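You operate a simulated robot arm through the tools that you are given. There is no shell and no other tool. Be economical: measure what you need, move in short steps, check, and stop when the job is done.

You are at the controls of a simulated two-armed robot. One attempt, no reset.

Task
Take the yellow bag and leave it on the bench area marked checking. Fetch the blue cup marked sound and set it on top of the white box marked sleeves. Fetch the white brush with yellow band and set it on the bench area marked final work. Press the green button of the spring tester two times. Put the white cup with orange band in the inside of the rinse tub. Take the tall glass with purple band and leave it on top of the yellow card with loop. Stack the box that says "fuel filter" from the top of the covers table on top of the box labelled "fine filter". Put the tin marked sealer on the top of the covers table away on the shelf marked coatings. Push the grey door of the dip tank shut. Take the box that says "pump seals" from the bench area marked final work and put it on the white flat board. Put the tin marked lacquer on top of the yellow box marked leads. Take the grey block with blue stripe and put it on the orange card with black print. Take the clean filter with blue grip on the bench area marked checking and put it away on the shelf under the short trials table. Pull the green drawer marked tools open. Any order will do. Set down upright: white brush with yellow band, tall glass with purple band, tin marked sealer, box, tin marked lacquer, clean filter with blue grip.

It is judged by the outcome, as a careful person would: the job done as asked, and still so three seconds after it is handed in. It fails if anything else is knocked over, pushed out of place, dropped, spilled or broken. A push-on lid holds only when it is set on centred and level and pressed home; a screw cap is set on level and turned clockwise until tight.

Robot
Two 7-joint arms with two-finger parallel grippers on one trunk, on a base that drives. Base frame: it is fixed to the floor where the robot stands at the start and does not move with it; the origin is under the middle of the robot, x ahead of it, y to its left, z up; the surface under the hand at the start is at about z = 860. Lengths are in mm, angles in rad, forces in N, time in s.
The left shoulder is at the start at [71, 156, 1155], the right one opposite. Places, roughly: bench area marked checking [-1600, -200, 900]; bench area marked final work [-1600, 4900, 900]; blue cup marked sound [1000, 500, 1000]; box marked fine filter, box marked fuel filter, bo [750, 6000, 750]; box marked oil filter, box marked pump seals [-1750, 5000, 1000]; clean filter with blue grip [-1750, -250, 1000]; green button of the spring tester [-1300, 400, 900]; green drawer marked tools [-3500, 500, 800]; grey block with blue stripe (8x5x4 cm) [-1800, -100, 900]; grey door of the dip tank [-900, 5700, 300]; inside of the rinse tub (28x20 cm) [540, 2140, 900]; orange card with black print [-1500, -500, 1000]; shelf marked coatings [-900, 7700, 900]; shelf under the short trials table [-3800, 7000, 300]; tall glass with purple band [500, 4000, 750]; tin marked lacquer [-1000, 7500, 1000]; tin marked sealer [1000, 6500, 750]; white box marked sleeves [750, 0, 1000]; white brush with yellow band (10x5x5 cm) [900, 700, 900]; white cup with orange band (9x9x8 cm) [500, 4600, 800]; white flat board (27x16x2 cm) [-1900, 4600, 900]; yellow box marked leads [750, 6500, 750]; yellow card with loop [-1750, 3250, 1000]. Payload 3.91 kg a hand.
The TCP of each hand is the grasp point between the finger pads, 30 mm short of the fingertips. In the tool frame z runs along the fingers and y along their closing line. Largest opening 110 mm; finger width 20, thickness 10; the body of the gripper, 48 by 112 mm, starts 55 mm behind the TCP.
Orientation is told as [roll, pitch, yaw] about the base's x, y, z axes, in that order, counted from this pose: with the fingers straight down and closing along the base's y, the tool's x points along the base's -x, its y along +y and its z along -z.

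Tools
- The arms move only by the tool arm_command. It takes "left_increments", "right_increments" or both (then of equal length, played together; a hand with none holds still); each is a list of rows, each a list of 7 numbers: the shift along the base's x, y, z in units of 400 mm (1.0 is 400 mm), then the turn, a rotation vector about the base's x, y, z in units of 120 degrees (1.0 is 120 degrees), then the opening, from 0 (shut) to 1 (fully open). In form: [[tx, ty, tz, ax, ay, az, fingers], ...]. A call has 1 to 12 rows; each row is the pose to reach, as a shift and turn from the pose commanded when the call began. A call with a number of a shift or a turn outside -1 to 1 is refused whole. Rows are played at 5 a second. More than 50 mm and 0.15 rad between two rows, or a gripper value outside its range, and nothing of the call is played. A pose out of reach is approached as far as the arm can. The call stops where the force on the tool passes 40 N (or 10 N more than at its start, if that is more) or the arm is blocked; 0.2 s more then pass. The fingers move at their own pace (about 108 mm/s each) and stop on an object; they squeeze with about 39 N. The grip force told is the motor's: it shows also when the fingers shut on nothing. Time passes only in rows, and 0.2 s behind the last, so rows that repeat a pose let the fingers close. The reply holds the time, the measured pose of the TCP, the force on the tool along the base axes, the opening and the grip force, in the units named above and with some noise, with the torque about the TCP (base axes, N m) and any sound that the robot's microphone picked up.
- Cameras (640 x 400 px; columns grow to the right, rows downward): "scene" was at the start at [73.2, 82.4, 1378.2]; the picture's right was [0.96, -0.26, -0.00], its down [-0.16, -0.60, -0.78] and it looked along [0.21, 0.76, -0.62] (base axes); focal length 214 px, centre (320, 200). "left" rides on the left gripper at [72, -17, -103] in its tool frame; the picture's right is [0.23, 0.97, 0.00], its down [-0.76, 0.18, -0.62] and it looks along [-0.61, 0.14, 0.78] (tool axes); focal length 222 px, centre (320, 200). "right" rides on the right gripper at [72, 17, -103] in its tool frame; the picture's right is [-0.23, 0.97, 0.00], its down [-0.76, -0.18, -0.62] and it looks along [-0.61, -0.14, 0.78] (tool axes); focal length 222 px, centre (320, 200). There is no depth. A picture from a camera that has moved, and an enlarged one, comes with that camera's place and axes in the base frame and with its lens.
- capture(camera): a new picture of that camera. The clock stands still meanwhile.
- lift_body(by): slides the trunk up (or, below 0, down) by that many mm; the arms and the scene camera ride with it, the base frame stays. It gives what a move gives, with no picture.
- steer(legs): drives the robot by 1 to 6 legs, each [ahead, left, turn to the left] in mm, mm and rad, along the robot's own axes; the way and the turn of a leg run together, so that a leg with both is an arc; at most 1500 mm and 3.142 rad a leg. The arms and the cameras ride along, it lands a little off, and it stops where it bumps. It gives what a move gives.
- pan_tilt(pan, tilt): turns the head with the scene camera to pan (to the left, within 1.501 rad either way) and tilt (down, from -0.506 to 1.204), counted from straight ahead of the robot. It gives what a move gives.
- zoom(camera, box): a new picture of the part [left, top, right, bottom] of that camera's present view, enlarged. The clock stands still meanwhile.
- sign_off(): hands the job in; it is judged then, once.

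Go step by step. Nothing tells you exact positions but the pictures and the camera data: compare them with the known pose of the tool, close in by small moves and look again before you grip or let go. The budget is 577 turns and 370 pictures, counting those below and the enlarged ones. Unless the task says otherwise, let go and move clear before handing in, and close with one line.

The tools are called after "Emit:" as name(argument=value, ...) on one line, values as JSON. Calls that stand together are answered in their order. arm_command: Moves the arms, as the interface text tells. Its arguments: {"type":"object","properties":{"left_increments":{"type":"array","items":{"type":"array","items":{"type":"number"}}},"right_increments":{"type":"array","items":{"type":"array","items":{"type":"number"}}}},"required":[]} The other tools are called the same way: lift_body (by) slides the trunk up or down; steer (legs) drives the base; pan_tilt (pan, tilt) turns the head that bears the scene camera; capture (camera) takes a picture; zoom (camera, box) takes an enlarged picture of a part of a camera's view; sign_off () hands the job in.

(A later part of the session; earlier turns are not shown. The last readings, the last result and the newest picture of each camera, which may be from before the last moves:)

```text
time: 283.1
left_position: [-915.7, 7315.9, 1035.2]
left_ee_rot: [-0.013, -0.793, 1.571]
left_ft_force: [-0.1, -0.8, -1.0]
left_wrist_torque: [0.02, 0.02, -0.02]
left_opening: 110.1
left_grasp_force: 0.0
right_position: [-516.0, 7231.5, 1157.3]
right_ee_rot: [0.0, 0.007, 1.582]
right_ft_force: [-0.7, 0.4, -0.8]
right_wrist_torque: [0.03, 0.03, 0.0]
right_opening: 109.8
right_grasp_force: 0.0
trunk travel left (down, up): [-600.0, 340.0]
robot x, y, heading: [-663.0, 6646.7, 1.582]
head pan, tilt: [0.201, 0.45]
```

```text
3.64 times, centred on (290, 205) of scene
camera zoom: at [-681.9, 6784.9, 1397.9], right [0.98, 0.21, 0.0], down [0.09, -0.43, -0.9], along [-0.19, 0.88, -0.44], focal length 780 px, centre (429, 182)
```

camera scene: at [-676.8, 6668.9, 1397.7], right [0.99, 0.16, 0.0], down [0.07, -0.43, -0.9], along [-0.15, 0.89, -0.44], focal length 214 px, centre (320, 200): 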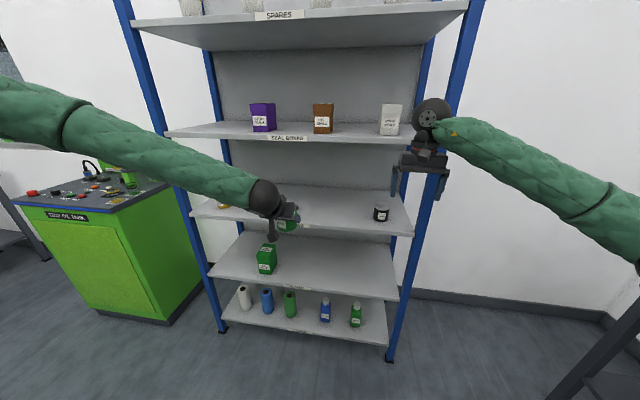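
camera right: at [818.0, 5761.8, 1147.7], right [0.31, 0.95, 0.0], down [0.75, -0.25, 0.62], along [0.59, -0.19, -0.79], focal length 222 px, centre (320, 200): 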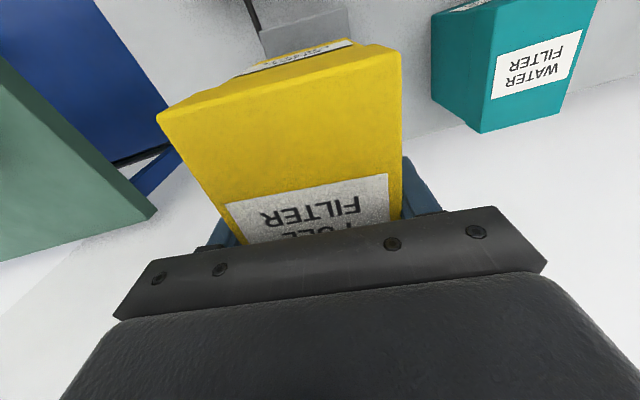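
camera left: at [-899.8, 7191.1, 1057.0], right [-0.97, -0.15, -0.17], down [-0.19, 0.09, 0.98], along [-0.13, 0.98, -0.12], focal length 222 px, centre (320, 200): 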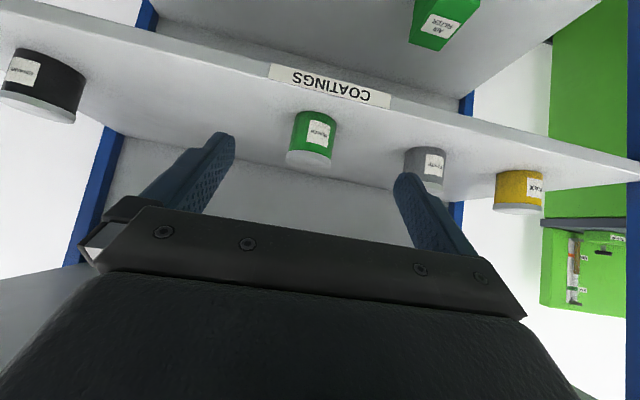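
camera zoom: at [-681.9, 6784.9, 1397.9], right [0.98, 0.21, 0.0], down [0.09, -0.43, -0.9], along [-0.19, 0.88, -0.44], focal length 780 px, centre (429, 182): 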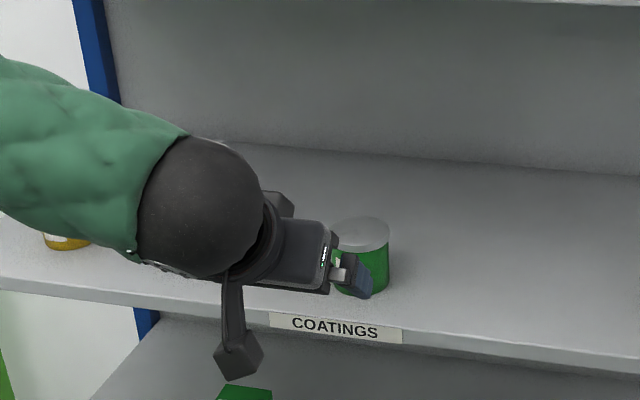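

Sealer is on the coatings shelf. Untilt the left hand, retract, and head for the glass and cup at y≈4300 facing +x.

Emit:
arm_command(left_increments=[[0, -0.05, 0.03, -0.06, 0, 0, 1], [0, -0.1, 0.06, -0.12, 0, 0, 1], [0, -0.15, 0.09, -0.18, 0, 0, 1], [0, -0.2, 0.12, -0.24, 0, 0, 1], [0, -0.25, 0.15, -0.3, 0, 0, 1], [0, -0.3, 0.18, -0.36, 0, 0, 1], [0, -0.35, 0.2, -0.378, 0, 0, 1]])

Emit:
steer(legs=[[-500, 0, 0], [0, -230, -1.58], [0, -950, 0], [0, -900, 0]])

Emit:
pan_tilt(pan=0, tilt=0.6)

Emit:
capture(camera="scene")

```text
time: 284.7
left_position: [-916.8, 7178.2, 1115.8]
left_ee_rot: [-0.012, 0.003, 1.569]
left_ft_force: [-0.7, -0.4, 1.0]
left_wrist_torque: [0.02, -0.01, 0.0]
left_opening: 110.0
left_grasp_force: 0.0
right_position: [-515.6, 7231.9, 1156.9]
right_ee_rot: [0.0, 0.005, 1.582]
right_ft_force: [0.4, 0.3, -0.5]
right_wrist_torque: [0.01, 0.0, -0.05]
right_opening: 110.2
right_grasp_force: 0.0
trunk travel left (down, up): [-600.0, 340.0]
robot x, y, heading: [-664.9, 6648.3, 1.58]
head pan, tilt: [0.201, 0.45]
```

```text
time: 300.4
left_position: [-0.0, 4411.1, 1114.7]
left_ee_rot: [-0.009, 0.002, -0.023]
left_ft_force: [0.1, -1.0, -0.4]
left_wrist_torque: [0.02, -0.01, 0.02]
left_opening: 109.8
left_grasp_force: 0.2
right_position: [43.6, 4008.4, 1156.7]
right_ee_rot: [-0.001, 0.006, -0.01]
right_ft_force: [-0.2, 0.5, 0.4]
right_wrist_torque: [0.01, 0.03, 0.01]
right_opening: 110.2
right_grasp_force: 0.1
trunk travel left (down, up): [-600.0, 340.0]
robot x, y, heading: [-541.4, 4165.5, -0.019]
head pan, tilt: [0.201, 0.45]
cut short: leg 2
```

```text
time: 301.1
left_position: [0.3, 4412.2, 1115.4]
left_ee_rot: [-0.01, 0.002, -0.023]
left_ft_force: [-0.4, -0.8, 0.0]
left_wrist_torque: [0.0, -0.03, 0.02]
left_opening: 109.8
left_grasp_force: 0.0
right_position: [44.1, 4010.6, 1157.7]
right_ee_rot: [0.0, 0.007, -0.011]
right_ft_force: [-0.6, -0.1, 0.2]
right_wrist_torque: [-0.01, 0.0, 0.0]
right_opening: 109.8
right_grasp_force: 0.1
trunk travel left (down, up): [-600.0, 340.0]
robot x, y, heading: [-539.0, 4167.5, -0.014]
head pan, tilt: [0.0, 0.6]
```

```text
207 pictures are left
camera scene: at [-399.4, 4166.1, 1384.3], right [-0.01, -1.0, 0.0], down [-0.56, 0.01, -0.83], along [0.82, -0.01, -0.56], focal length 214 px, centre (320, 200)
```

scene: 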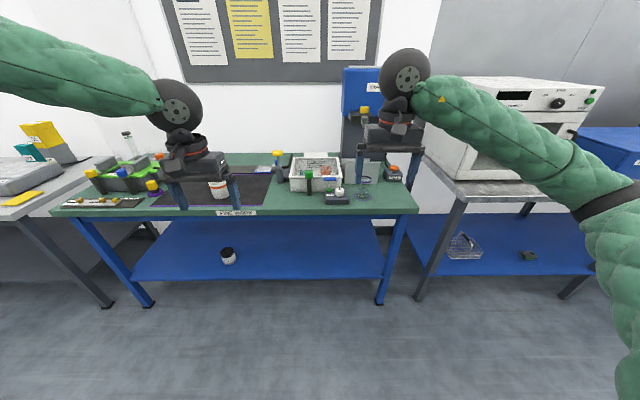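

Emit:
zoom(camera="scene", box=[150, 140, 290, 220])

Emit:
zoom(camera="scene", box=[270, 140, 430, 220])

```text
4.57 times, centred on (220, 180) of scene
camera zoom: at [-399.4, 4166.1, 1384.3], right [-0.01, -1.0, 0.0], down [-0.56, 0.01, -0.83], along [0.82, -0.01, -0.56], focal length 980 px, centre (777, 291)
```

zoom: 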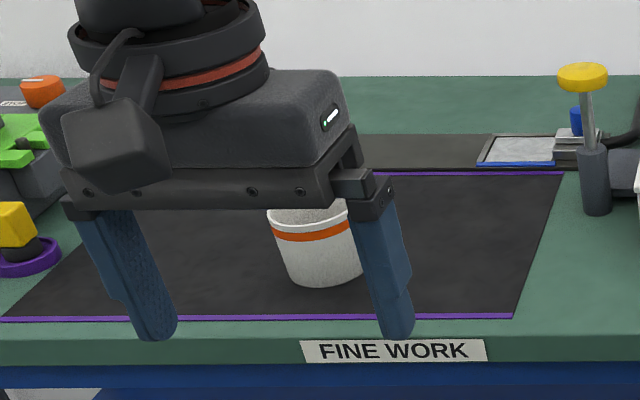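

```text
4.00 times, centred on (350, 180) of scene
camera zoom: at [-399.4, 4166.1, 1384.3], right [-0.01, -1.0, 0.0], down [-0.56, 0.01, -0.83], along [0.82, -0.01, -0.56], focal length 858 px, centre (200, 280)
```

zoom: 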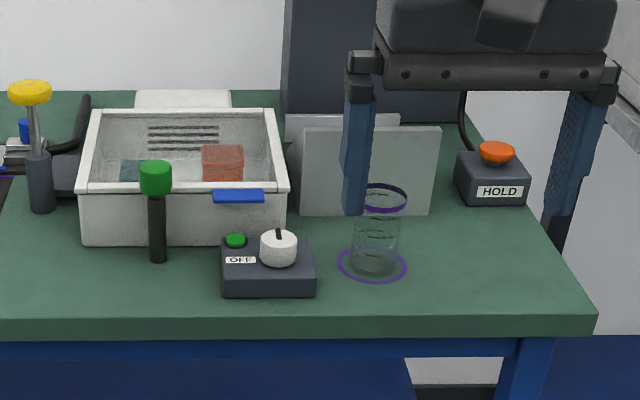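

The cup is near (490,4650), the glass near (520,3930). Move in and look with the hand cameras.

Emit:
steer(legs=[[260, 110, 0.015]])

Emit:
arm_command(left_increments=[[0.05, 0.08, 0, 0, 0, 0.01, 1], [0.1, 0.16, 0, 0, 0, 0.01, 1], [0.15, 0.24, 0, 0, 0, 0.01, 1], [0.2, 0.28, 0, 0, 0, 0.01, 1], [0.25, 0.3, -0.05, 0, 0, 0.01, 1], [0.3, 0.3, -0.1, 0, 0, 0.01, 1]], right_increments=[[0.05, -0.05, 0, 0, 0, 0, 1], [0.1, -0.1, 0, 0, 0, 0, 1], [0.15, -0.15, 0, 0, 0, 0, 1], [0.2, -0.2, 0, 0, 0, 0, 1], [0.25, -0.25, 0, 0, 0, 0, 1], [0.3, -0.27, 0, 0, 0, 0, 1]])

Emit:
capture(camera="left")

Emit:
capture(camera="right")

Emit:
capture(camera="scene")

```text
time: 303.0
left_position: [246.4, 4534.6, 1115.1]
left_ee_rot: [-0.011, 0.002, 0.001]
left_ft_force: [1.4, -0.1, 0.2]
left_wrist_torque: [-0.01, 0.0, 0.0]
left_opening: 110.1
left_grasp_force: 0.0
right_position: [300.8, 4133.0, 1156.7]
right_ee_rot: [-0.001, 0.008, 0.014]
right_ft_force: [0.2, 0.1, -0.5]
right_wrist_torque: [0.02, 0.03, 0.01]
right_opening: 110.1
right_grasp_force: 0.1
trunk travel left (down, up): [-600.0, 340.0]
robot x, y, heading: [-290.9, 4280.3, 0.006]
head pan, tilt: [0.0, 0.6]
```

```text
time: 304.4
left_position: [367.0, 4654.6, 1074.3]
left_ee_rot: [-0.011, 0.003, 0.023]
left_ft_force: [-0.1, 0.0, 0.1]
left_wrist_torque: [0.0, 0.02, 0.01]
left_opening: 109.9
left_grasp_force: 0.0
right_position: [419.3, 4023.2, 1159.4]
right_ee_rot: [0.0, 0.009, 0.014]
right_ft_force: [0.5, -0.4, 0.0]
right_wrist_torque: [0.01, 0.01, -0.01]
right_opening: 110.0
right_grasp_force: 0.1
trunk travel left (down, up): [-600.0, 340.0]
robot x, y, heading: [-290.4, 4280.4, 0.01]
head pan, tilt: [0.0, 0.6]
```

```text
204 pictures are left
camera left: at [294.5, 4637.2, 1177.5], right [-0.25, 0.97, -0.01], down [0.76, 0.2, 0.62], along [0.6, 0.15, -0.79], focal length 222 px, centre (320, 200)
```

left: 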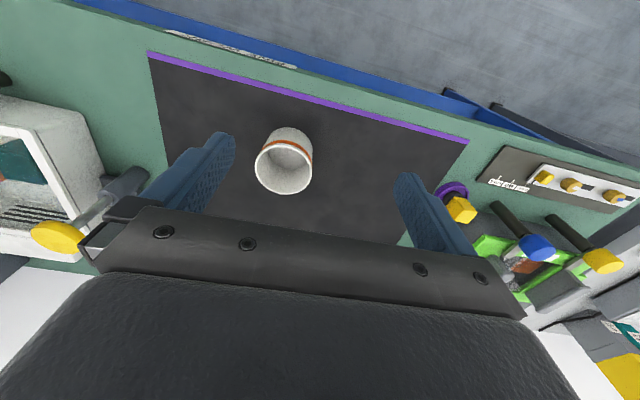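

```text
203 pictures are left
camera right: at [348.4, 4039.1, 1261.4], right [0.21, 0.98, 0.0], down [0.77, -0.17, 0.62], along [0.6, -0.13, -0.79], focal length 222 px, centre (320, 200)
```

right: 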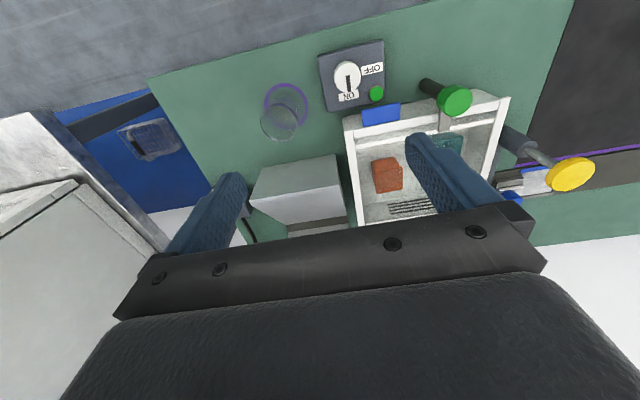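

```text
202 pictures are left
camera scene: at [-145.8, 4279.8, 1384.0], right [0.01, -1.0, 0.0], down [-0.57, -0.01, -0.82], along [0.82, 0.01, -0.57], focal length 214 px, centre (320, 200)
```

scene: 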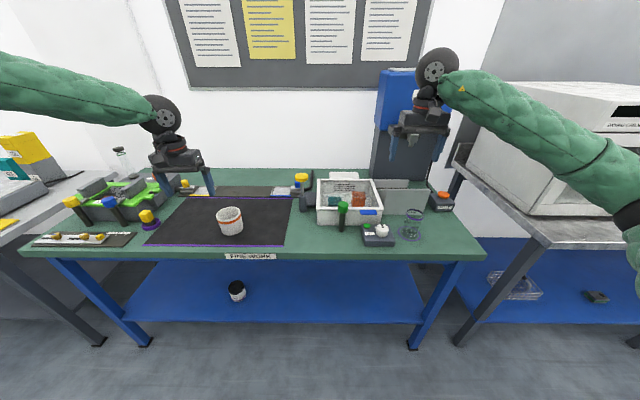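

Cup rim centre about (471,4624), z≈882. Glass about (450,3950), rim z≈910. Position over both and re-check.

Emit:
arm_command(left_increments=[[0.1, -0.03, 0, 0, 0, -0.01, 1], [0.2, -0.06, 0, 0, 0, -0.01, 1], [0.25, -0.076, -0.05, 0, 0, -0.01, 1], [0.25, -0.076, -0.15, 0, 0, -0.01, 1], [0.25, -0.076, -0.25, 0, 0, -0.01, 1]], right_increments=[[0.02, -0.06, 0, 0, 0, -0.006, 1], [0.03, -0.12, -0.05, 0, 0, -0.006, 1], [0.03, -0.18, -0.12, 0, 0, -0.006, 1], [0.03, -0.18, -0.22, 0, 0, -0.006, 1], [0.03, -0.18, -0.32, 0, 0, -0.006, 1]])

Emit:
capture(camera="left")

Emit:
capture(camera="right")

```text
time: 305.6
left_position: [464.0, 4623.4, 972.6]
left_ee_rot: [-0.012, 0.003, 0.0]
left_ft_force: [0.8, -0.9, -0.2]
left_wrist_torque: [-0.02, -0.01, -0.01]
left_opening: 109.9
left_grasp_force: 0.1
right_position: [431.8, 3954.1, 1028.3]
right_ee_rot: [-0.001, 0.008, 0.0]
right_ft_force: [1.0, -0.7, -0.1]
right_wrist_torque: [0.02, 0.01, 0.02]
right_opening: 109.8
right_grasp_force: 0.0
trunk travel left (down, up): [-600.0, 340.0]
robot x, y, heading: [-287.2, 4276.8, 0.008]
head pan, tilt: [0.0, 0.6]
```

```text
201 pictures are left
camera left: at [391.2, 4607.4, 1076.3], right [-0.23, 0.97, -0.01], down [0.76, 0.18, 0.62], along [0.61, 0.13, -0.78], focal length 222 px, centre (320, 200)
```

left: 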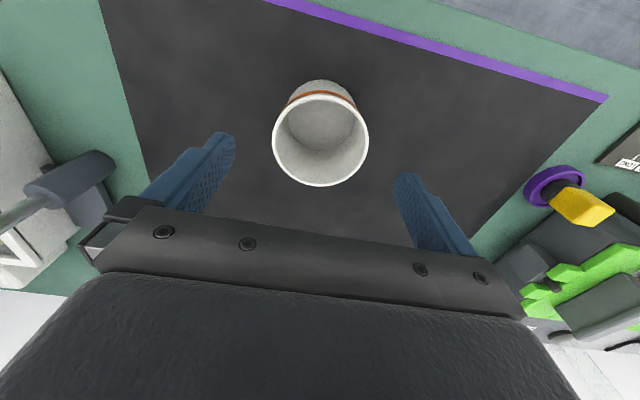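

```text
200 pictures are left
camera right: at [361.7, 3970.1, 1131.2], right [0.23, 0.97, 0.0], down [0.77, -0.18, 0.62], along [0.6, -0.14, -0.79], focal length 222 px, centre (320, 200)
```

right: 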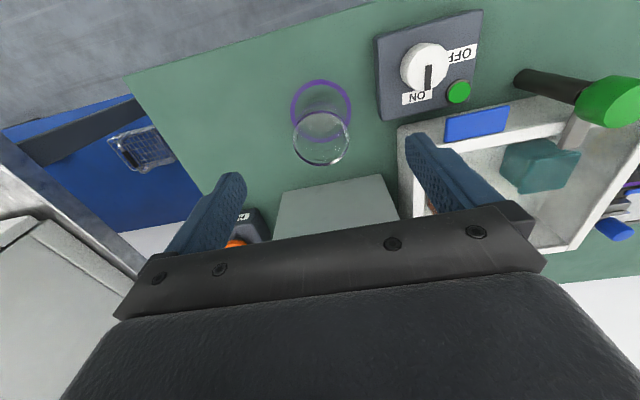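

Emit:
arm_command(left_increments=[[0.02, 0.002, -0.06, 0, 0, 0, 1], [0.02, 0.002, -0.14, 0, 0, 0, 1], [0.02, 0.002, -0.22, 0, 0, 0, 1], [0.02, 0.002, -0.28, 0, 0, 0, 1]], right_increments=[[0.05, -0.01, -0.08, 0, 0, 0, 0.8], [0.05, -0.01, -0.18, 0, 0, 0, 0.8], [0.05, -0.01, -0.28, 0, 0, 0, 0.8], [0.05, -0.01, -0.36, 0, 0, 0, 0.8]])

Emit:
capture(camera="left")

Emit:
capture(camera="right")

```text
time: 306.6
left_position: [473.9, 4624.7, 864.2]
left_ee_rot: [-0.011, 0.002, 0.0]
left_ft_force: [0.0, 0.0, 0.3]
left_wrist_torque: [0.0, 0.01, 0.04]
left_opening: 110.1
left_grasp_force: 0.0
right_position: [450.9, 3951.6, 881.8]
right_ee_rot: [-0.001, 0.006, 0.001]
right_ft_force: [0.2, -0.6, -0.5]
right_wrist_torque: [0.0, 0.02, 0.01]
right_opening: 87.9
right_grasp_force: 0.0
trunk travel left (down, up): [-600.0, 340.0]
robot x, y, heading: [-287.6, 4279.4, 0.012]
head pan, tilt: [0.0, 0.6]
```

```text
199 pictures are left
camera left: at [400.4, 4609.4, 968.0], right [-0.23, 0.97, -0.01], down [0.76, 0.19, 0.62], along [0.61, 0.13, -0.78], focal length 222 px, centre (320, 200)
```

left: 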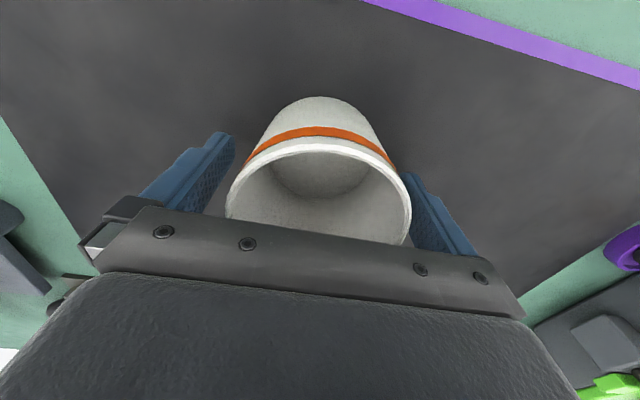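

```text
198 pictures are left
camera right: at [379.4, 3967.5, 985.0], right [0.23, 0.97, 0.0], down [0.77, -0.18, 0.62], along [0.6, -0.14, -0.79], focal length 222 px, centre (320, 200)
```

right: 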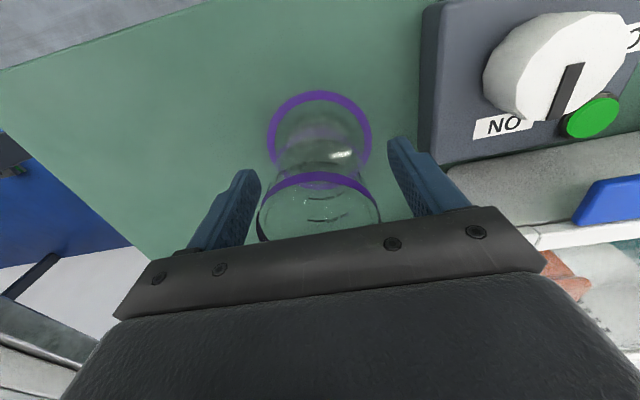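

Both are straddled. Lower the right slightly and close both.

Emit:
arm_command(left_increments=[[0, 0, -0.01, 0, 0, 0, 1], [0, 0, -0.01, 0, 0, 0, 0], [0, 0, -0.01, 0, 0, 0, 0], [0, 0, -0.01, 0, 0, 0, 0]], right_increments=[[0, 0, -0.03, 0, 0, 0, 0.8], [0, 0, -0.03, 0, 0, 0, 0], [0, 0, -0.03, 0, 0, 0, 0], [0, 0, -0.03, 0, 0, 0, 0]])

Emit:
arm_command(left_increments=[[0, 0, 0.06, 0, 0, 0, 0], [0, 0, 0.16, 0, 0, 0, 0], [0, 0, 0.26, 0, 0, 0, 0], [0, 0, 0.36, 0, 0, 0, 0], [0, 0, 0.46, 0, 0, 0, 0], [0, 0, 0.56, 0, 0, 0, 0]], right_increments=[[0, 0, 0.06, 0, 0, 0, 0], [0, 0, 0.16, 0, 0, 0, 0], [0, 0, 0.26, 0, 0, 0, 0], [0, 0, 0.36, 0, 0, 0, 0], [0, 0, 0.46, 0, 0, 0, 0], [0, 0, 0.56, 0, 0, 0, 0]])

Emit:
capture(camera="left")

Emit:
capture(camera="right")

```text
time: 307.6
left_position: [472.9, 4625.0, 859.8]
left_ee_rot: [-0.01, 0.002, 0.001]
left_ft_force: [-0.4, -0.1, 0.0]
left_wrist_torque: [0.03, -0.02, 0.01]
left_opening: 82.5
left_grasp_force: 39.5
right_position: [450.8, 3948.9, 871.4]
right_ee_rot: [0.0, 0.008, 0.0]
right_ft_force: [-0.6, 0.1, 0.0]
right_wrist_torque: [-0.01, -0.01, 0.0]
right_opening: 55.8
right_grasp_force: 39.3
trunk travel left (down, up): [-600.0, 340.0]
robot x, y, heading: [-290.2, 4280.1, 0.012]
head pan, tilt: [0.0, 0.6]
```

```text
time: 309.0
left_position: [470.7, 4622.1, 1078.8]
left_ee_rot: [-0.013, -0.001, 0.003]
left_ft_force: [-0.2, -0.3, -0.7]
left_wrist_torque: [-0.03, 0.01, 0.0]
left_opening: 82.3
left_grasp_force: 39.4
right_position: [449.4, 3950.8, 1095.5]
right_ee_rot: [0.0, 0.008, 0.001]
right_ft_force: [-0.3, 0.0, -1.2]
right_wrist_torque: [0.01, -0.01, 0.01]
right_opening: 55.4
right_grasp_force: 38.8
trunk travel left (down, up): [-600.0, 340.0]
robot x, y, heading: [-287.2, 4278.9, 0.013]
head pan, tilt: [0.0, 0.6]
```

```text
197 pictures are left
camera left: at [398.0, 4605.8, 1183.4], right [-0.23, 0.97, -0.01], down [0.76, 0.19, 0.62], along [0.61, 0.13, -0.78], focal length 222 px, centre (320, 200)
```

left: 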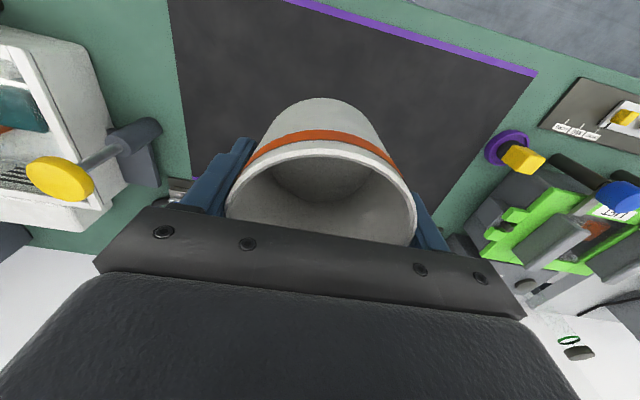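

```text
196 pictures are left
camera right: at [378.5, 3967.0, 1198.8], right [0.23, 0.97, 0.0], down [0.77, -0.18, 0.62], along [0.6, -0.14, -0.79], focal length 222 px, centre (320, 200)
```

right: 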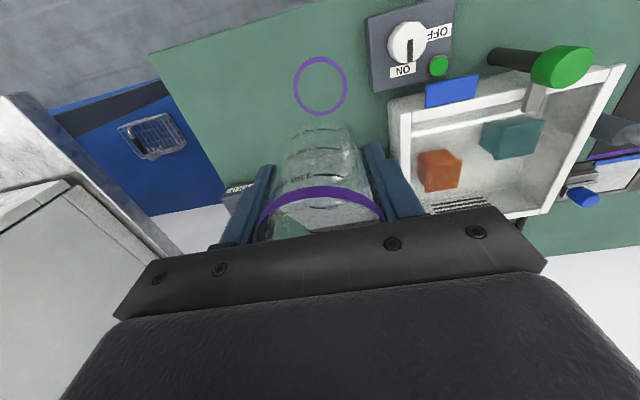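

Both held. Retract, back up, and drive right to the rinse tub (y≈2140).

Emit:
arm_command(left_increments=[[-0.1, 0, 0, 0, 0, 0, 0], [-0.2, -0.03, 0.02, 0, 0, 0, 0], [-0.3, -0.06, 0.04, 0, 0, 0, 0], [-0.4, -0.09, 0.06, 0, 0, 0, 0], [-0.5, -0.12, 0.08, 0, 0, 0, 0]], right_increments=[[-0.1, 0, 0, 0, 0, 0, 0], [-0.2, 0.03, 0.02, 0, 0, 0, 0], [-0.3, 0.06, 0.04, 0, 0, 0, 0], [-0.4, 0.09, 0.06, 0, 0, 0, 0], [-0.5, 0.12, 0.08, 0, 0, 0, 0]])

Emit:
steer(legs=[[-180, 0, -0.01], [0, -1150, 0], [0, -1150, 0]])

Emit:
pan_tilt(pan=0.2, tilt=0.6)

Emit:
capture(camera="scene")

```text
time: 310.2
left_position: [271.3, 4575.9, 1115.2]
left_ee_rot: [-0.011, -0.001, -0.002]
left_ft_force: [-0.6, -0.4, 0.1]
left_wrist_torque: [-0.01, -0.04, 0.01]
left_opening: 82.4
left_grasp_force: 39.4
right_position: [248.8, 3997.8, 1130.4]
right_ee_rot: [0.0, 0.006, -0.001]
right_ft_force: [-0.9, 0.4, -0.2]
right_wrist_torque: [-0.01, -0.04, -0.01]
right_opening: 55.7
right_grasp_force: 38.8
trunk travel left (down, up): [-600.0, 340.0]
robot x, y, heading: [-290.0, 4282.5, 0.005]
head pan, tilt: [0.0, 0.6]
```

```text
time: 322.8
left_position: [99.3, 2223.9, 1115.4]
left_ee_rot: [-0.012, 0.002, -0.027]
left_ft_force: [0.1, 0.4, -0.3]
left_wrist_torque: [0.0, -0.01, -0.01]
left_opening: 82.3
left_grasp_force: 39.2
right_position: [60.2, 1646.6, 1130.0]
right_ee_rot: [0.001, 0.008, -0.025]
right_ft_force: [0.7, -1.1, -0.5]
right_wrist_torque: [-0.01, -0.01, -0.04]
right_opening: 56.0
right_grasp_force: 38.6
trunk travel left (down, up): [-600.0, 340.0]
robot x, y, heading: [-471.9, 1939.8, -0.018]
head pan, tilt: [0.0, 0.6]
```

```text
time: 323.5
left_position: [98.7, 2224.4, 1115.2]
left_ee_rot: [-0.01, 0.002, -0.027]
left_ft_force: [-0.5, 0.5, -0.6]
left_wrist_torque: [-0.01, -0.04, -0.02]
left_opening: 82.3
left_grasp_force: 39.5
right_position: [59.6, 1647.9, 1130.4]
right_ee_rot: [0.0, 0.01, -0.027]
right_ft_force: [0.1, 0.4, -0.8]
right_wrist_torque: [0.0, 0.02, 0.04]
right_opening: 55.8
right_grasp_force: 38.8
trunk travel left (down, up): [-600.0, 340.0]
robot x, y, heading: [-472.1, 1944.7, -0.014]
head pan, tilt: [0.201, 0.6]
```

```text
195 pictures are left
camera scene: at [-332.0, 1957.4, 1384.2], right [0.18, -0.98, 0.0], down [-0.56, -0.1, -0.82], along [0.81, 0.15, -0.57], focal length 214 px, centre (320, 200)
```

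scene: 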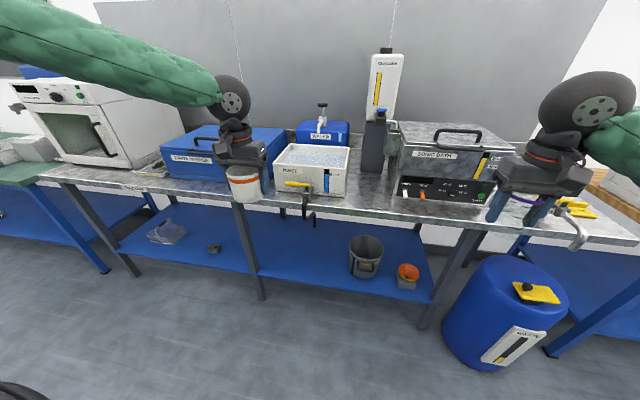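

Emit:
steer(legs=[[220, -40, 0.014]])

Emit:
arm_command(left_increments=[[0.1, -0.01, 0, 0, 0, 0, 0], [0.2, -0.02, 0.03, 0, 0, 0, 0], [0.3, -0.04, 0.06, 0, 0, 0, 0]])

Emit:
capture(camera="left")

Emit:
capture(camera="scene")

```text
time: 325.2
left_position: [311.5, 2191.2, 1115.6]
left_ee_rot: [-0.011, 0.004, -0.008]
left_ft_force: [-0.2, -0.2, 0.1]
left_wrist_torque: [0.01, 0.01, 0.01]
left_opening: 82.1
left_grasp_force: 39.0
right_position: [282.1, 1614.6, 1128.9]
right_ee_rot: [-0.001, 0.008, -0.009]
right_ft_force: [0.6, -0.2, -1.2]
right_wrist_torque: [0.0, 0.02, -0.02]
right_opening: 55.7
right_grasp_force: 38.9
trunk travel left (down, up): [-600.0, 340.0]
robot x, y, heading: [-254.5, 1898.3, -0.004]
head pan, tilt: [0.201, 0.6]
```

```text
time: 326.0
left_position: [431.0, 2173.3, 1141.4]
left_ee_rot: [-0.009, 0.003, -0.008]
left_ft_force: [-0.7, 0.0, -0.5]
left_wrist_torque: [0.0, 0.03, -0.01]
left_opening: 82.3
left_grasp_force: 38.8
right_position: [281.8, 1614.8, 1129.2]
right_ee_rot: [0.004, 0.009, -0.009]
right_ft_force: [0.9, -0.7, -0.6]
right_wrist_torque: [0.04, 0.0, -0.03]
right_opening: 55.8
right_grasp_force: 38.6
trunk travel left (down, up): [-600.0, 340.0]
robot x, y, heading: [-256.0, 1899.4, 0.003]
head pan, tilt: [0.201, 0.6]
```

```text
194 pictures are left
camera left: at [358.2, 2159.2, 1246.0], right [-0.22, 0.98, -0.01], down [0.76, 0.18, 0.62], along [0.61, 0.13, -0.78], focal length 222 px, centre (320, 200)
```

left: 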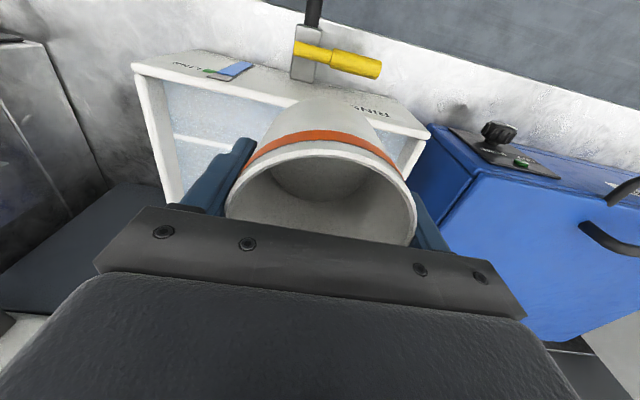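

```text
193 pictures are left
camera scene: at [-114.1, 1916.9, 1384.0], right [0.2, -0.98, 0.0], down [-0.55, -0.11, -0.82], along [0.81, 0.16, -0.57], focal length 214 px, centre (320, 200)
```

scene: 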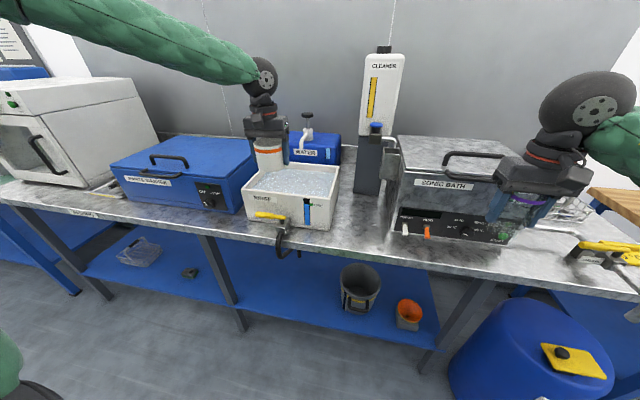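

Tub centre is about (540,2143), rim z≈1010. Move the cup over and lower it in.

Emit:
arm_command(left_increments=[[0.1, -0.03, 0, 0, 0, 0, 0], [0.2, -0.06, 0, 0, 0, 0, 0], [0.28, -0.075, 0, 0, 0, 0, 0]])

Emit:
capture(camera="left")

Emit:
zoom(camera="scene", box=[220, 110, 360, 240])

```text
time: 326.8
left_position: [543.8, 2147.4, 1137.6]
left_ee_rot: [-0.011, 0.0, -0.008]
left_ft_force: [0.2, 0.0, -0.2]
left_wrist_torque: [0.04, 0.0, -0.02]
left_opening: 82.4
left_grasp_force: 38.5
right_position: [283.0, 1613.6, 1128.8]
right_ee_rot: [0.0, 0.01, -0.009]
right_ft_force: [0.4, -0.3, -1.1]
right_wrist_torque: [0.01, 0.03, -0.02]
right_opening: 55.6
right_grasp_force: 39.0
trunk travel left (down, up): [-600.0, 340.0]
robot x, y, heading: [-249.2, 1897.3, 0.001]
head pan, tilt: [0.201, 0.6]
```

```text
192 pictures are left
camera left: at [471.4, 2132.5, 1241.8], right [-0.22, 0.98, -0.01], down [0.76, 0.18, 0.62], along [0.61, 0.13, -0.79], focal length 222 px, centre (320, 200)
```

left: 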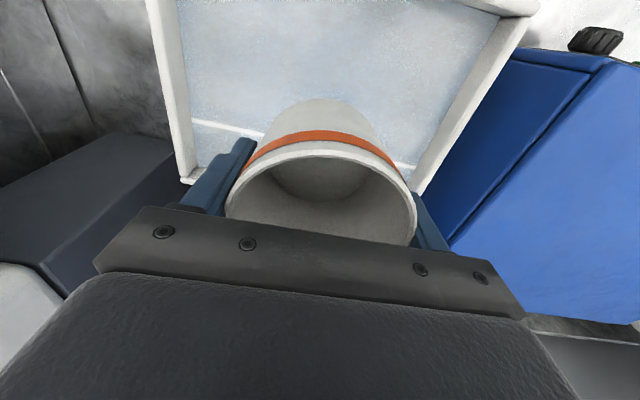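

```text
3.08 times, centred on (290, 175) of scene
camera zoom: at [-114.0, 1917.2, 1384.1], right [0.2, -0.98, 0.0], down [-0.55, -0.11, -0.82], along [0.81, 0.16, -0.57], focal length 660 px, centre (412, 277)
```

zoom: 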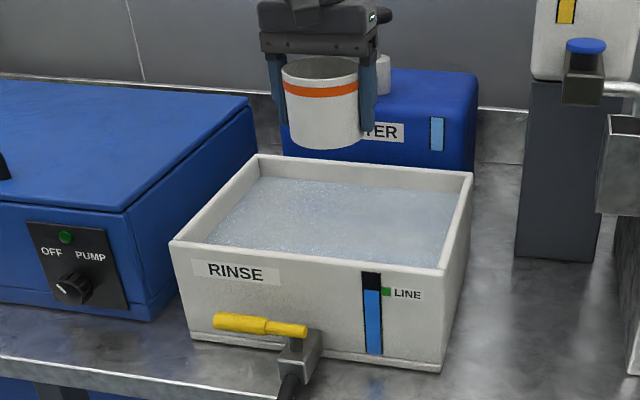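

Well centred over the tub. Lower.

Emit:
arm_command(left_increments=[[0, -0.01, -0.1, 0, 0, 0, 0], [0, -0.01, -0.2, 0, 0, 0, 0], [0, -0.01, -0.28, 0, 0, 0, 0], [0, -0.01, -0.34, 0, 0, 0, 0], [0, -0.01, -0.39, 0, 0, 0, 0]])

Emit:
zoom(camera="scene", box=[220, 110, 360, 240])

```text
time: 328.0
left_position: [542.6, 2141.0, 980.3]
left_ee_rot: [-0.013, 0.001, -0.009]
left_ft_force: [0.3, 0.2, -0.4]
left_wrist_torque: [-0.01, 0.03, -0.02]
left_opening: 82.4
left_grasp_force: 38.4
right_position: [282.4, 1615.3, 1129.7]
right_ee_rot: [0.0, 0.008, -0.01]
right_ft_force: [0.4, 1.1, -0.9]
right_wrist_torque: [-0.02, 0.0, -0.03]
right_opening: 55.6
right_grasp_force: 39.0
trunk travel left (down, up): [-600.0, 340.0]
robot x, y, heading: [-251.4, 1902.8, 0.001]
head pan, tilt: [0.201, 0.6]
```

```text
3.08 times, centred on (290, 175) of scene
camera zoom: at [-114.6, 1917.7, 1384.2], right [0.2, -0.98, 0.0], down [-0.55, -0.11, -0.82], along [0.81, 0.16, -0.57], focal length 660 px, centre (412, 277)
```

zoom: 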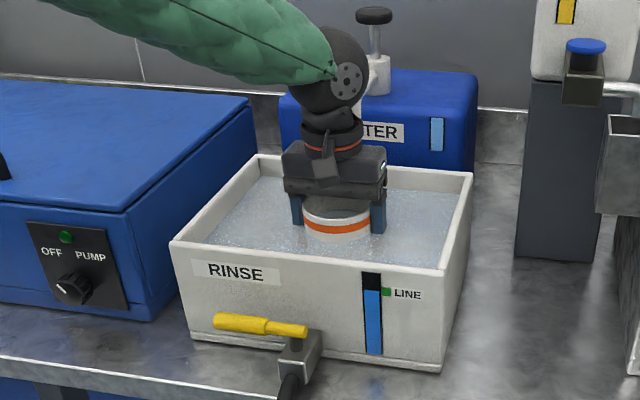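

Emit:
arm_command(left_increments=[[0, 0, -0.02, 0, 0, 0, 0], [0, 0, -0.04, 0, 0, 0, 0], [0, 0, -0.055, 0, 0, 0, 0]])

Emit:
arm_command(left_increments=[[0, 0, -0.01, 0, 0, 0, 0], [0, 0, -0.02, 0, 0, 0, 0]])

```text
time: 328.8
left_position: [542.9, 2139.6, 960.1]
left_ee_rot: [-0.013, 0.002, -0.008]
left_ft_force: [-0.6, 0.5, -0.3]
left_wrist_torque: [0.0, -0.03, 0.01]
left_opening: 82.2
left_grasp_force: 39.3
right_position: [282.3, 1614.7, 1129.3]
right_ee_rot: [0.001, 0.009, -0.011]
right_ft_force: [-0.8, -0.3, -0.8]
right_wrist_torque: [0.02, 0.01, -0.01]
right_opening: 55.7
right_grasp_force: 38.9
trunk travel left (down, up): [-600.0, 340.0]
robot x, y, heading: [-250.4, 1901.4, -0.003]
head pan, tilt: [0.201, 0.6]
```

```text
time: 329.4
left_position: [541.4, 2142.2, 952.9]
left_ee_rot: [-0.01, 0.002, -0.008]
left_ft_force: [0.7, 0.7, -0.7]
left_wrist_torque: [0.03, 0.02, 0.0]
left_opening: 82.2
left_grasp_force: 39.2
right_position: [282.2, 1614.3, 1129.7]
right_ee_rot: [0.0, 0.007, -0.008]
right_ft_force: [0.7, -0.1, -0.7]
right_wrist_torque: [-0.03, 0.02, 0.01]
right_opening: 55.7
right_grasp_force: 39.2
trunk travel left (down, up): [-600.0, 340.0]
robot x, y, heading: [-254.8, 1903.7, -0.002]
head pan, tilt: [0.201, 0.6]
```

Emit:
arm_command(left_increments=[[0, 0, -0.015, 0, 0, 0, 0], [0, 0, -0.03, 0, 0, 0, 0], [0, 0, -0.04, 0, 0, 0, 0]])

Emit:
capture(camera="left")

```text
time: 330.2
left_position: [542.4, 2142.4, 936.2]
left_ee_rot: [-0.011, 0.002, -0.007]
left_ft_force: [0.0, -0.1, 0.0]
left_wrist_torque: [-0.02, -0.01, -0.02]
left_opening: 82.2
left_grasp_force: 39.1
right_position: [282.3, 1614.2, 1130.0]
right_ee_rot: [0.0, 0.008, -0.009]
right_ft_force: [-0.4, -0.8, -1.1]
right_wrist_torque: [-0.02, 0.02, 0.01]
right_opening: 55.6
right_grasp_force: 39.1
trunk travel left (down, up): [-600.0, 340.0]
robot x, y, heading: [-251.4, 1901.7, 0.001]
head pan, tilt: [0.201, 0.6]
```

```text
189 pictures are left
camera left: at [469.9, 2127.0, 1040.4], right [-0.22, 0.98, -0.01], down [0.76, 0.18, 0.62], along [0.61, 0.13, -0.78], focal length 222 px, centre (320, 200)
```

left: 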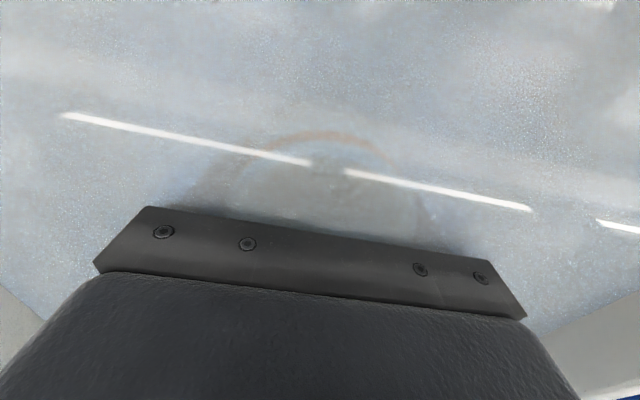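

Emit:
arm_command(left_increments=[[0, 0, -0.01, 0, 0, 0, 0], [0, 0, -0.02, 0, 0, 0, 0], [0, 0, -0.03, 0, 0, 0, 0]])

Emit:
arm_command(left_increments=[[0, 0, -0.01, 0, 0, 0, 0], [0, 0, -0.02, 0, 0, 0, 0]])

```text
time: 331.0
left_position: [542.0, 2141.3, 927.3]
left_ee_rot: [-0.014, -0.004, -0.007]
left_ft_force: [5.0, 6.1, 28.5]
left_wrist_torque: [0.26, 0.06, -0.19]
left_opening: 82.5
left_grasp_force: 39.1
right_position: [280.1, 1614.8, 1130.0]
right_ee_rot: [0.0, 0.008, -0.009]
right_ft_force: [0.2, -0.3, -0.7]
right_wrist_torque: [-0.01, 0.02, -0.01]
right_opening: 55.6
right_grasp_force: 38.9
trunk travel left (down, up): [-600.0, 340.0]
robot x, y, heading: [-255.4, 1901.5, -0.004]
head pan, tilt: [0.201, 0.6]
```

```text
time: 331.5
left_position: [543.0, 2142.2, 925.0]
left_ee_rot: [-0.011, -0.002, -0.01]
left_ft_force: [-7.9, 0.2, 17.9]
left_wrist_torque: [0.6, 0.35, 0.37]
left_opening: 82.0
left_grasp_force: 38.9
right_position: [281.3, 1614.2, 1129.0]
right_ee_rot: [0.002, 0.006, -0.009]
right_ft_force: [0.2, 0.2, -0.9]
right_wrist_torque: [0.01, 0.0, -0.03]
right_opening: 55.5
right_grasp_force: 38.8
trunk travel left (down, up): [-600.0, 340.0]
robot x, y, heading: [-253.9, 1900.0, -0.003]
head pan, tilt: [0.201, 0.6]
stopped in row 2 (left hand): the force on the tool passed its limit at 43 N (the readings are from after the stop); the commanded pose is now the measured one
```

Cup is on the tub floor. Release and rise straight up.

Emit:
arm_command(left_increments=[[0, 0, 0.01, 0, 0, 0, 0.9], [0, 0, 0.01, 0, 0, 0, 1], [0, 0, 0.06, 0, 0, 0, 1], [0, 0, 0.14, 0, 0, 0, 1], [0, 0, 0.24, 0, 0, 0, 1], [0, 0, 0.34, 0, 0, 0, 1], [0, 0, 0.44, 0, 0, 0, 1], [-0.1, 0, 0.5, 0, 0, 0, 1], [-0.2, 0, 0.5, 0, 0, 0, 1]])

Emit:
zoom(camera="scene", box=[220, 110, 360, 240])

```text
time: 333.5
left_position: [464.0, 2140.2, 1124.9]
left_ee_rot: [-0.01, 0.002, -0.008]
left_ft_force: [-0.4, -0.1, -0.4]
left_wrist_torque: [0.02, 0.04, 0.0]
left_opening: 109.9
left_grasp_force: 0.0
right_position: [280.8, 1613.5, 1130.1]
right_ee_rot: [0.001, 0.007, -0.009]
right_ft_force: [0.0, -0.5, -0.5]
right_wrist_torque: [0.01, -0.01, -0.06]
right_opening: 55.7
right_grasp_force: 39.5
trunk travel left (down, up): [-600.0, 340.0]
robot x, y, heading: [-254.1, 1904.0, 0.001]
head pan, tilt: [0.201, 0.6]
```

```text
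3.08 times, centred on (290, 175) of scene
camera zoom: at [-115.6, 1917.6, 1384.3], right [0.2, -0.98, 0.0], down [-0.55, -0.11, -0.83], along [0.81, 0.16, -0.56], focal length 660 px, centre (412, 277)
```

zoom: 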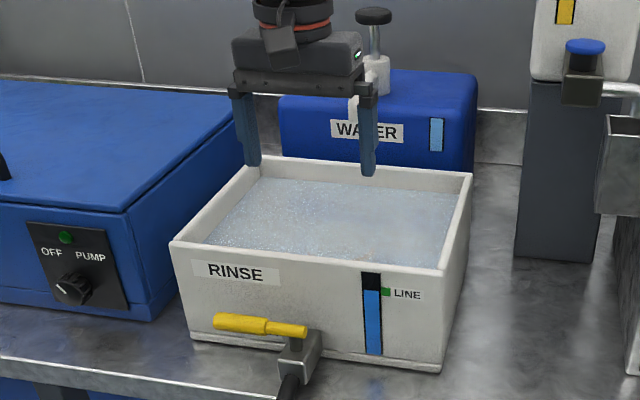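

Cup is in the tub. Retract the left hand, back up, turn round, and drive to the yellow card area (y≈3250).

Emit:
arm_command(left_increments=[[-0.1, 0, 0, 0, 0, 0, 1], [-0.2, 0, 0, 0, 0, 0, 1], [-0.3, 0, 0, 0, 0, 0, 1], [-0.4, 0, 0, 0, 0, 0, 1], [-0.5, 0, 0, 0, 0, 0, 1]])

Emit:
steer(legs=[[-210, 0, 0], [0, 0, 1.57], [0, 0, 1.57], [0, -1100, 0]])

Emit:
pan_tilt(pan=-0.2, tilt=0.55)

Emit:
capture(camera="scene")

```text
time: 334.7
left_position: [264.5, 2143.5, 1122.9]
left_ee_rot: [-0.012, -0.002, -0.01]
left_ft_force: [-0.5, 0.4, 0.4]
left_wrist_torque: [0.0, 0.02, 0.0]
left_opening: 110.3
left_grasp_force: 0.0
right_position: [281.0, 1614.5, 1130.0]
right_ee_rot: [-0.001, 0.007, -0.009]
right_ft_force: [0.3, -0.3, 0.1]
right_wrist_torque: [0.01, 0.03, -0.02]
right_opening: 55.4
right_grasp_force: 39.1
trunk travel left (down, up): [-600.0, 340.0]
robot x, y, heading: [-247.6, 1902.7, -0.001]
head pan, tilt: [0.201, 0.6]
```

```text
time: 349.3
left_position: [-993.7, 2758.3, 1124.1]
left_ee_rot: [-0.011, 0.0, -3.142]
left_ft_force: [-0.3, 0.5, 0.3]
left_wrist_torque: [0.01, 0.03, -0.01]
left_opening: 110.2
left_grasp_force: 0.1
right_position: [-1013.5, 3286.7, 1129.6]
right_ee_rot: [0.001, 0.009, -3.141]
right_ft_force: [0.4, -0.2, -0.7]
right_wrist_torque: [0.01, 0.0, 0.01]
right_opening: 55.7
right_grasp_force: 39.5
trunk travel left (down, up): [-600.0, 340.0]
robot x, y, heading: [-476.4, 3004.4, -3.133]
head pan, tilt: [0.201, 0.6]
```

```text
time: 350.1
left_position: [-993.6, 2756.5, 1122.9]
left_ee_rot: [-0.012, 0.0, -3.141]
left_ft_force: [0.4, -0.6, -0.3]
left_wrist_torque: [0.02, -0.02, -0.01]
left_opening: 110.1
left_grasp_force: 0.1
right_position: [-1013.8, 3286.8, 1130.0]
right_ee_rot: [-0.001, 0.009, -3.142]
right_ft_force: [0.5, -0.6, -0.7]
right_wrist_torque: [-0.01, 0.04, -0.01]
right_opening: 55.7
right_grasp_force: 38.8
trunk travel left (down, up): [-600.0, 340.0]
robot x, y, heading: [-479.0, 3006.0, -3.134]
head pan, tilt: [-0.201, 0.55]
```

```text
187 pictures are left
camera scene: at [-615.9, 3020.3, 1388.7], right [0.19, 0.98, 0.0], down [0.51, -0.1, -0.85], along [-0.84, 0.16, -0.52], focal length 214 px, centre (320, 200)
```

scene: 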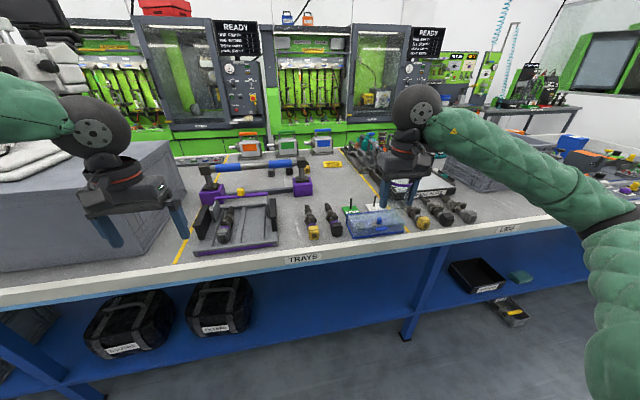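

Emit:
zoom(camera="scene", box=[260, 130, 440, 240])

```text
3.56 times, centred on (350, 185) of scene
camera zoom: at [-615.9, 3020.3, 1388.7], right [0.19, 0.98, 0.0], down [0.51, -0.1, -0.85], along [-0.84, 0.16, -0.52], focal length 763 px, centre (213, 253)
```

zoom: 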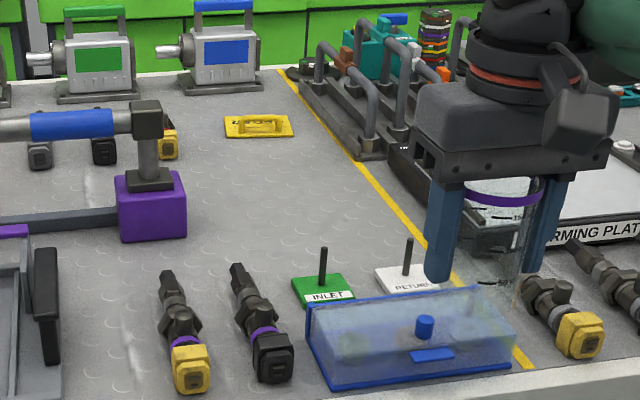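

The yellow card lies near (-1790,3320) and has a raised loop. Drive in and look closely with the right camera.

Emit:
steer(legs=[[430, -70, -0.005]])

Emit:
arm_command(right_increments=[[-0.1, -0.01, 0, 0, 0, 0, 0], [-0.2, -0.02, 0, 0, 0, 0, 0], [-0.3, -0.03, 0, 0, 0, 0, 0], [-0.4, -0.04, 0, 0, 0, 0, 0], [-0.5, -0.05, 0, 0, 0, 0, 0], [-0.6, -0.06, 0, 0, 0, 0, 0]])

Emit:
capture(camera="right")

Emit:
zoom(camera="scene", box=[240, 120, 420, 230])

```text
time: 352.8
left_position: [-1420.7, 2821.4, 1121.6]
left_ee_rot: [-0.012, 0.001, -3.134]
left_ft_force: [0.0, -0.1, 0.2]
left_wrist_torque: [-0.01, -0.05, -0.01]
left_opening: 110.2
left_grasp_force: 0.0
right_position: [-1444.1, 3348.8, 1129.8]
right_ee_rot: [-0.001, 0.01, -3.136]
right_ft_force: [0.4, 0.6, -1.5]
right_wrist_torque: [0.01, -0.01, -0.03]
right_opening: 55.7
right_grasp_force: 39.0
trunk travel left (down, up): [-600.0, 340.0]
robot x, y, heading: [-904.3, 3066.9, -3.133]
head pan, tilt: [-0.201, 0.55]
```

```text
time: 354.2
left_position: [-1420.6, 2820.1, 1122.3]
left_ee_rot: [-0.01, -0.001, -3.137]
left_ft_force: [-0.5, 0.5, -0.2]
left_wrist_torque: [-0.02, 0.0, 0.01]
left_opening: 110.0
left_grasp_force: 0.1
right_position: [-1683.8, 3326.4, 1129.1]
right_ee_rot: [0.0, 0.009, -3.134]
right_ft_force: [-0.5, 0.6, -0.9]
right_wrist_torque: [-0.01, -0.02, 0.01]
right_opening: 55.7
right_grasp_force: 39.1
trunk travel left (down, up): [-600.0, 340.0]
robot x, y, heading: [-904.5, 3073.2, -3.125]
head pan, tilt: [-0.201, 0.55]
```

```text
185 pictures are left
camera right: at [-1611.6, 3308.4, 1230.9], right [-0.22, -0.98, 0.0], down [-0.77, 0.17, 0.62], along [-0.6, 0.14, -0.79], focal length 222 px, centre (320, 200)
```

right: 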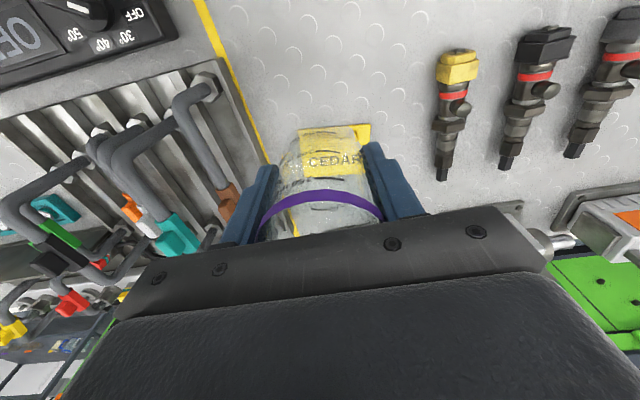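

```text
3.56 times, centred on (330, 175) of scene
camera zoom: at [-1045.4, 3085.2, 1388.6], right [0.19, 0.98, 0.0], down [0.51, -0.1, -0.85], along [-0.84, 0.16, -0.52], focal length 763 px, centre (284, 289)
```

zoom: 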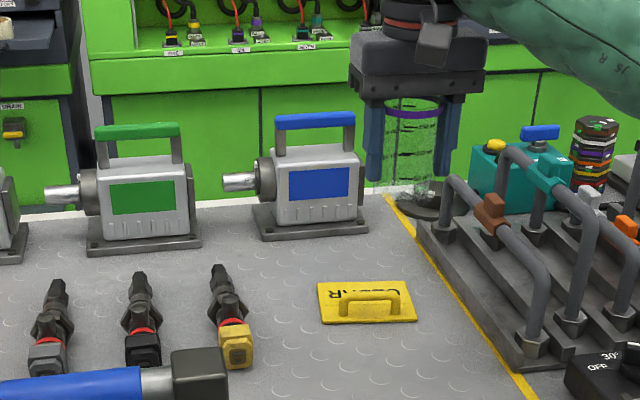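

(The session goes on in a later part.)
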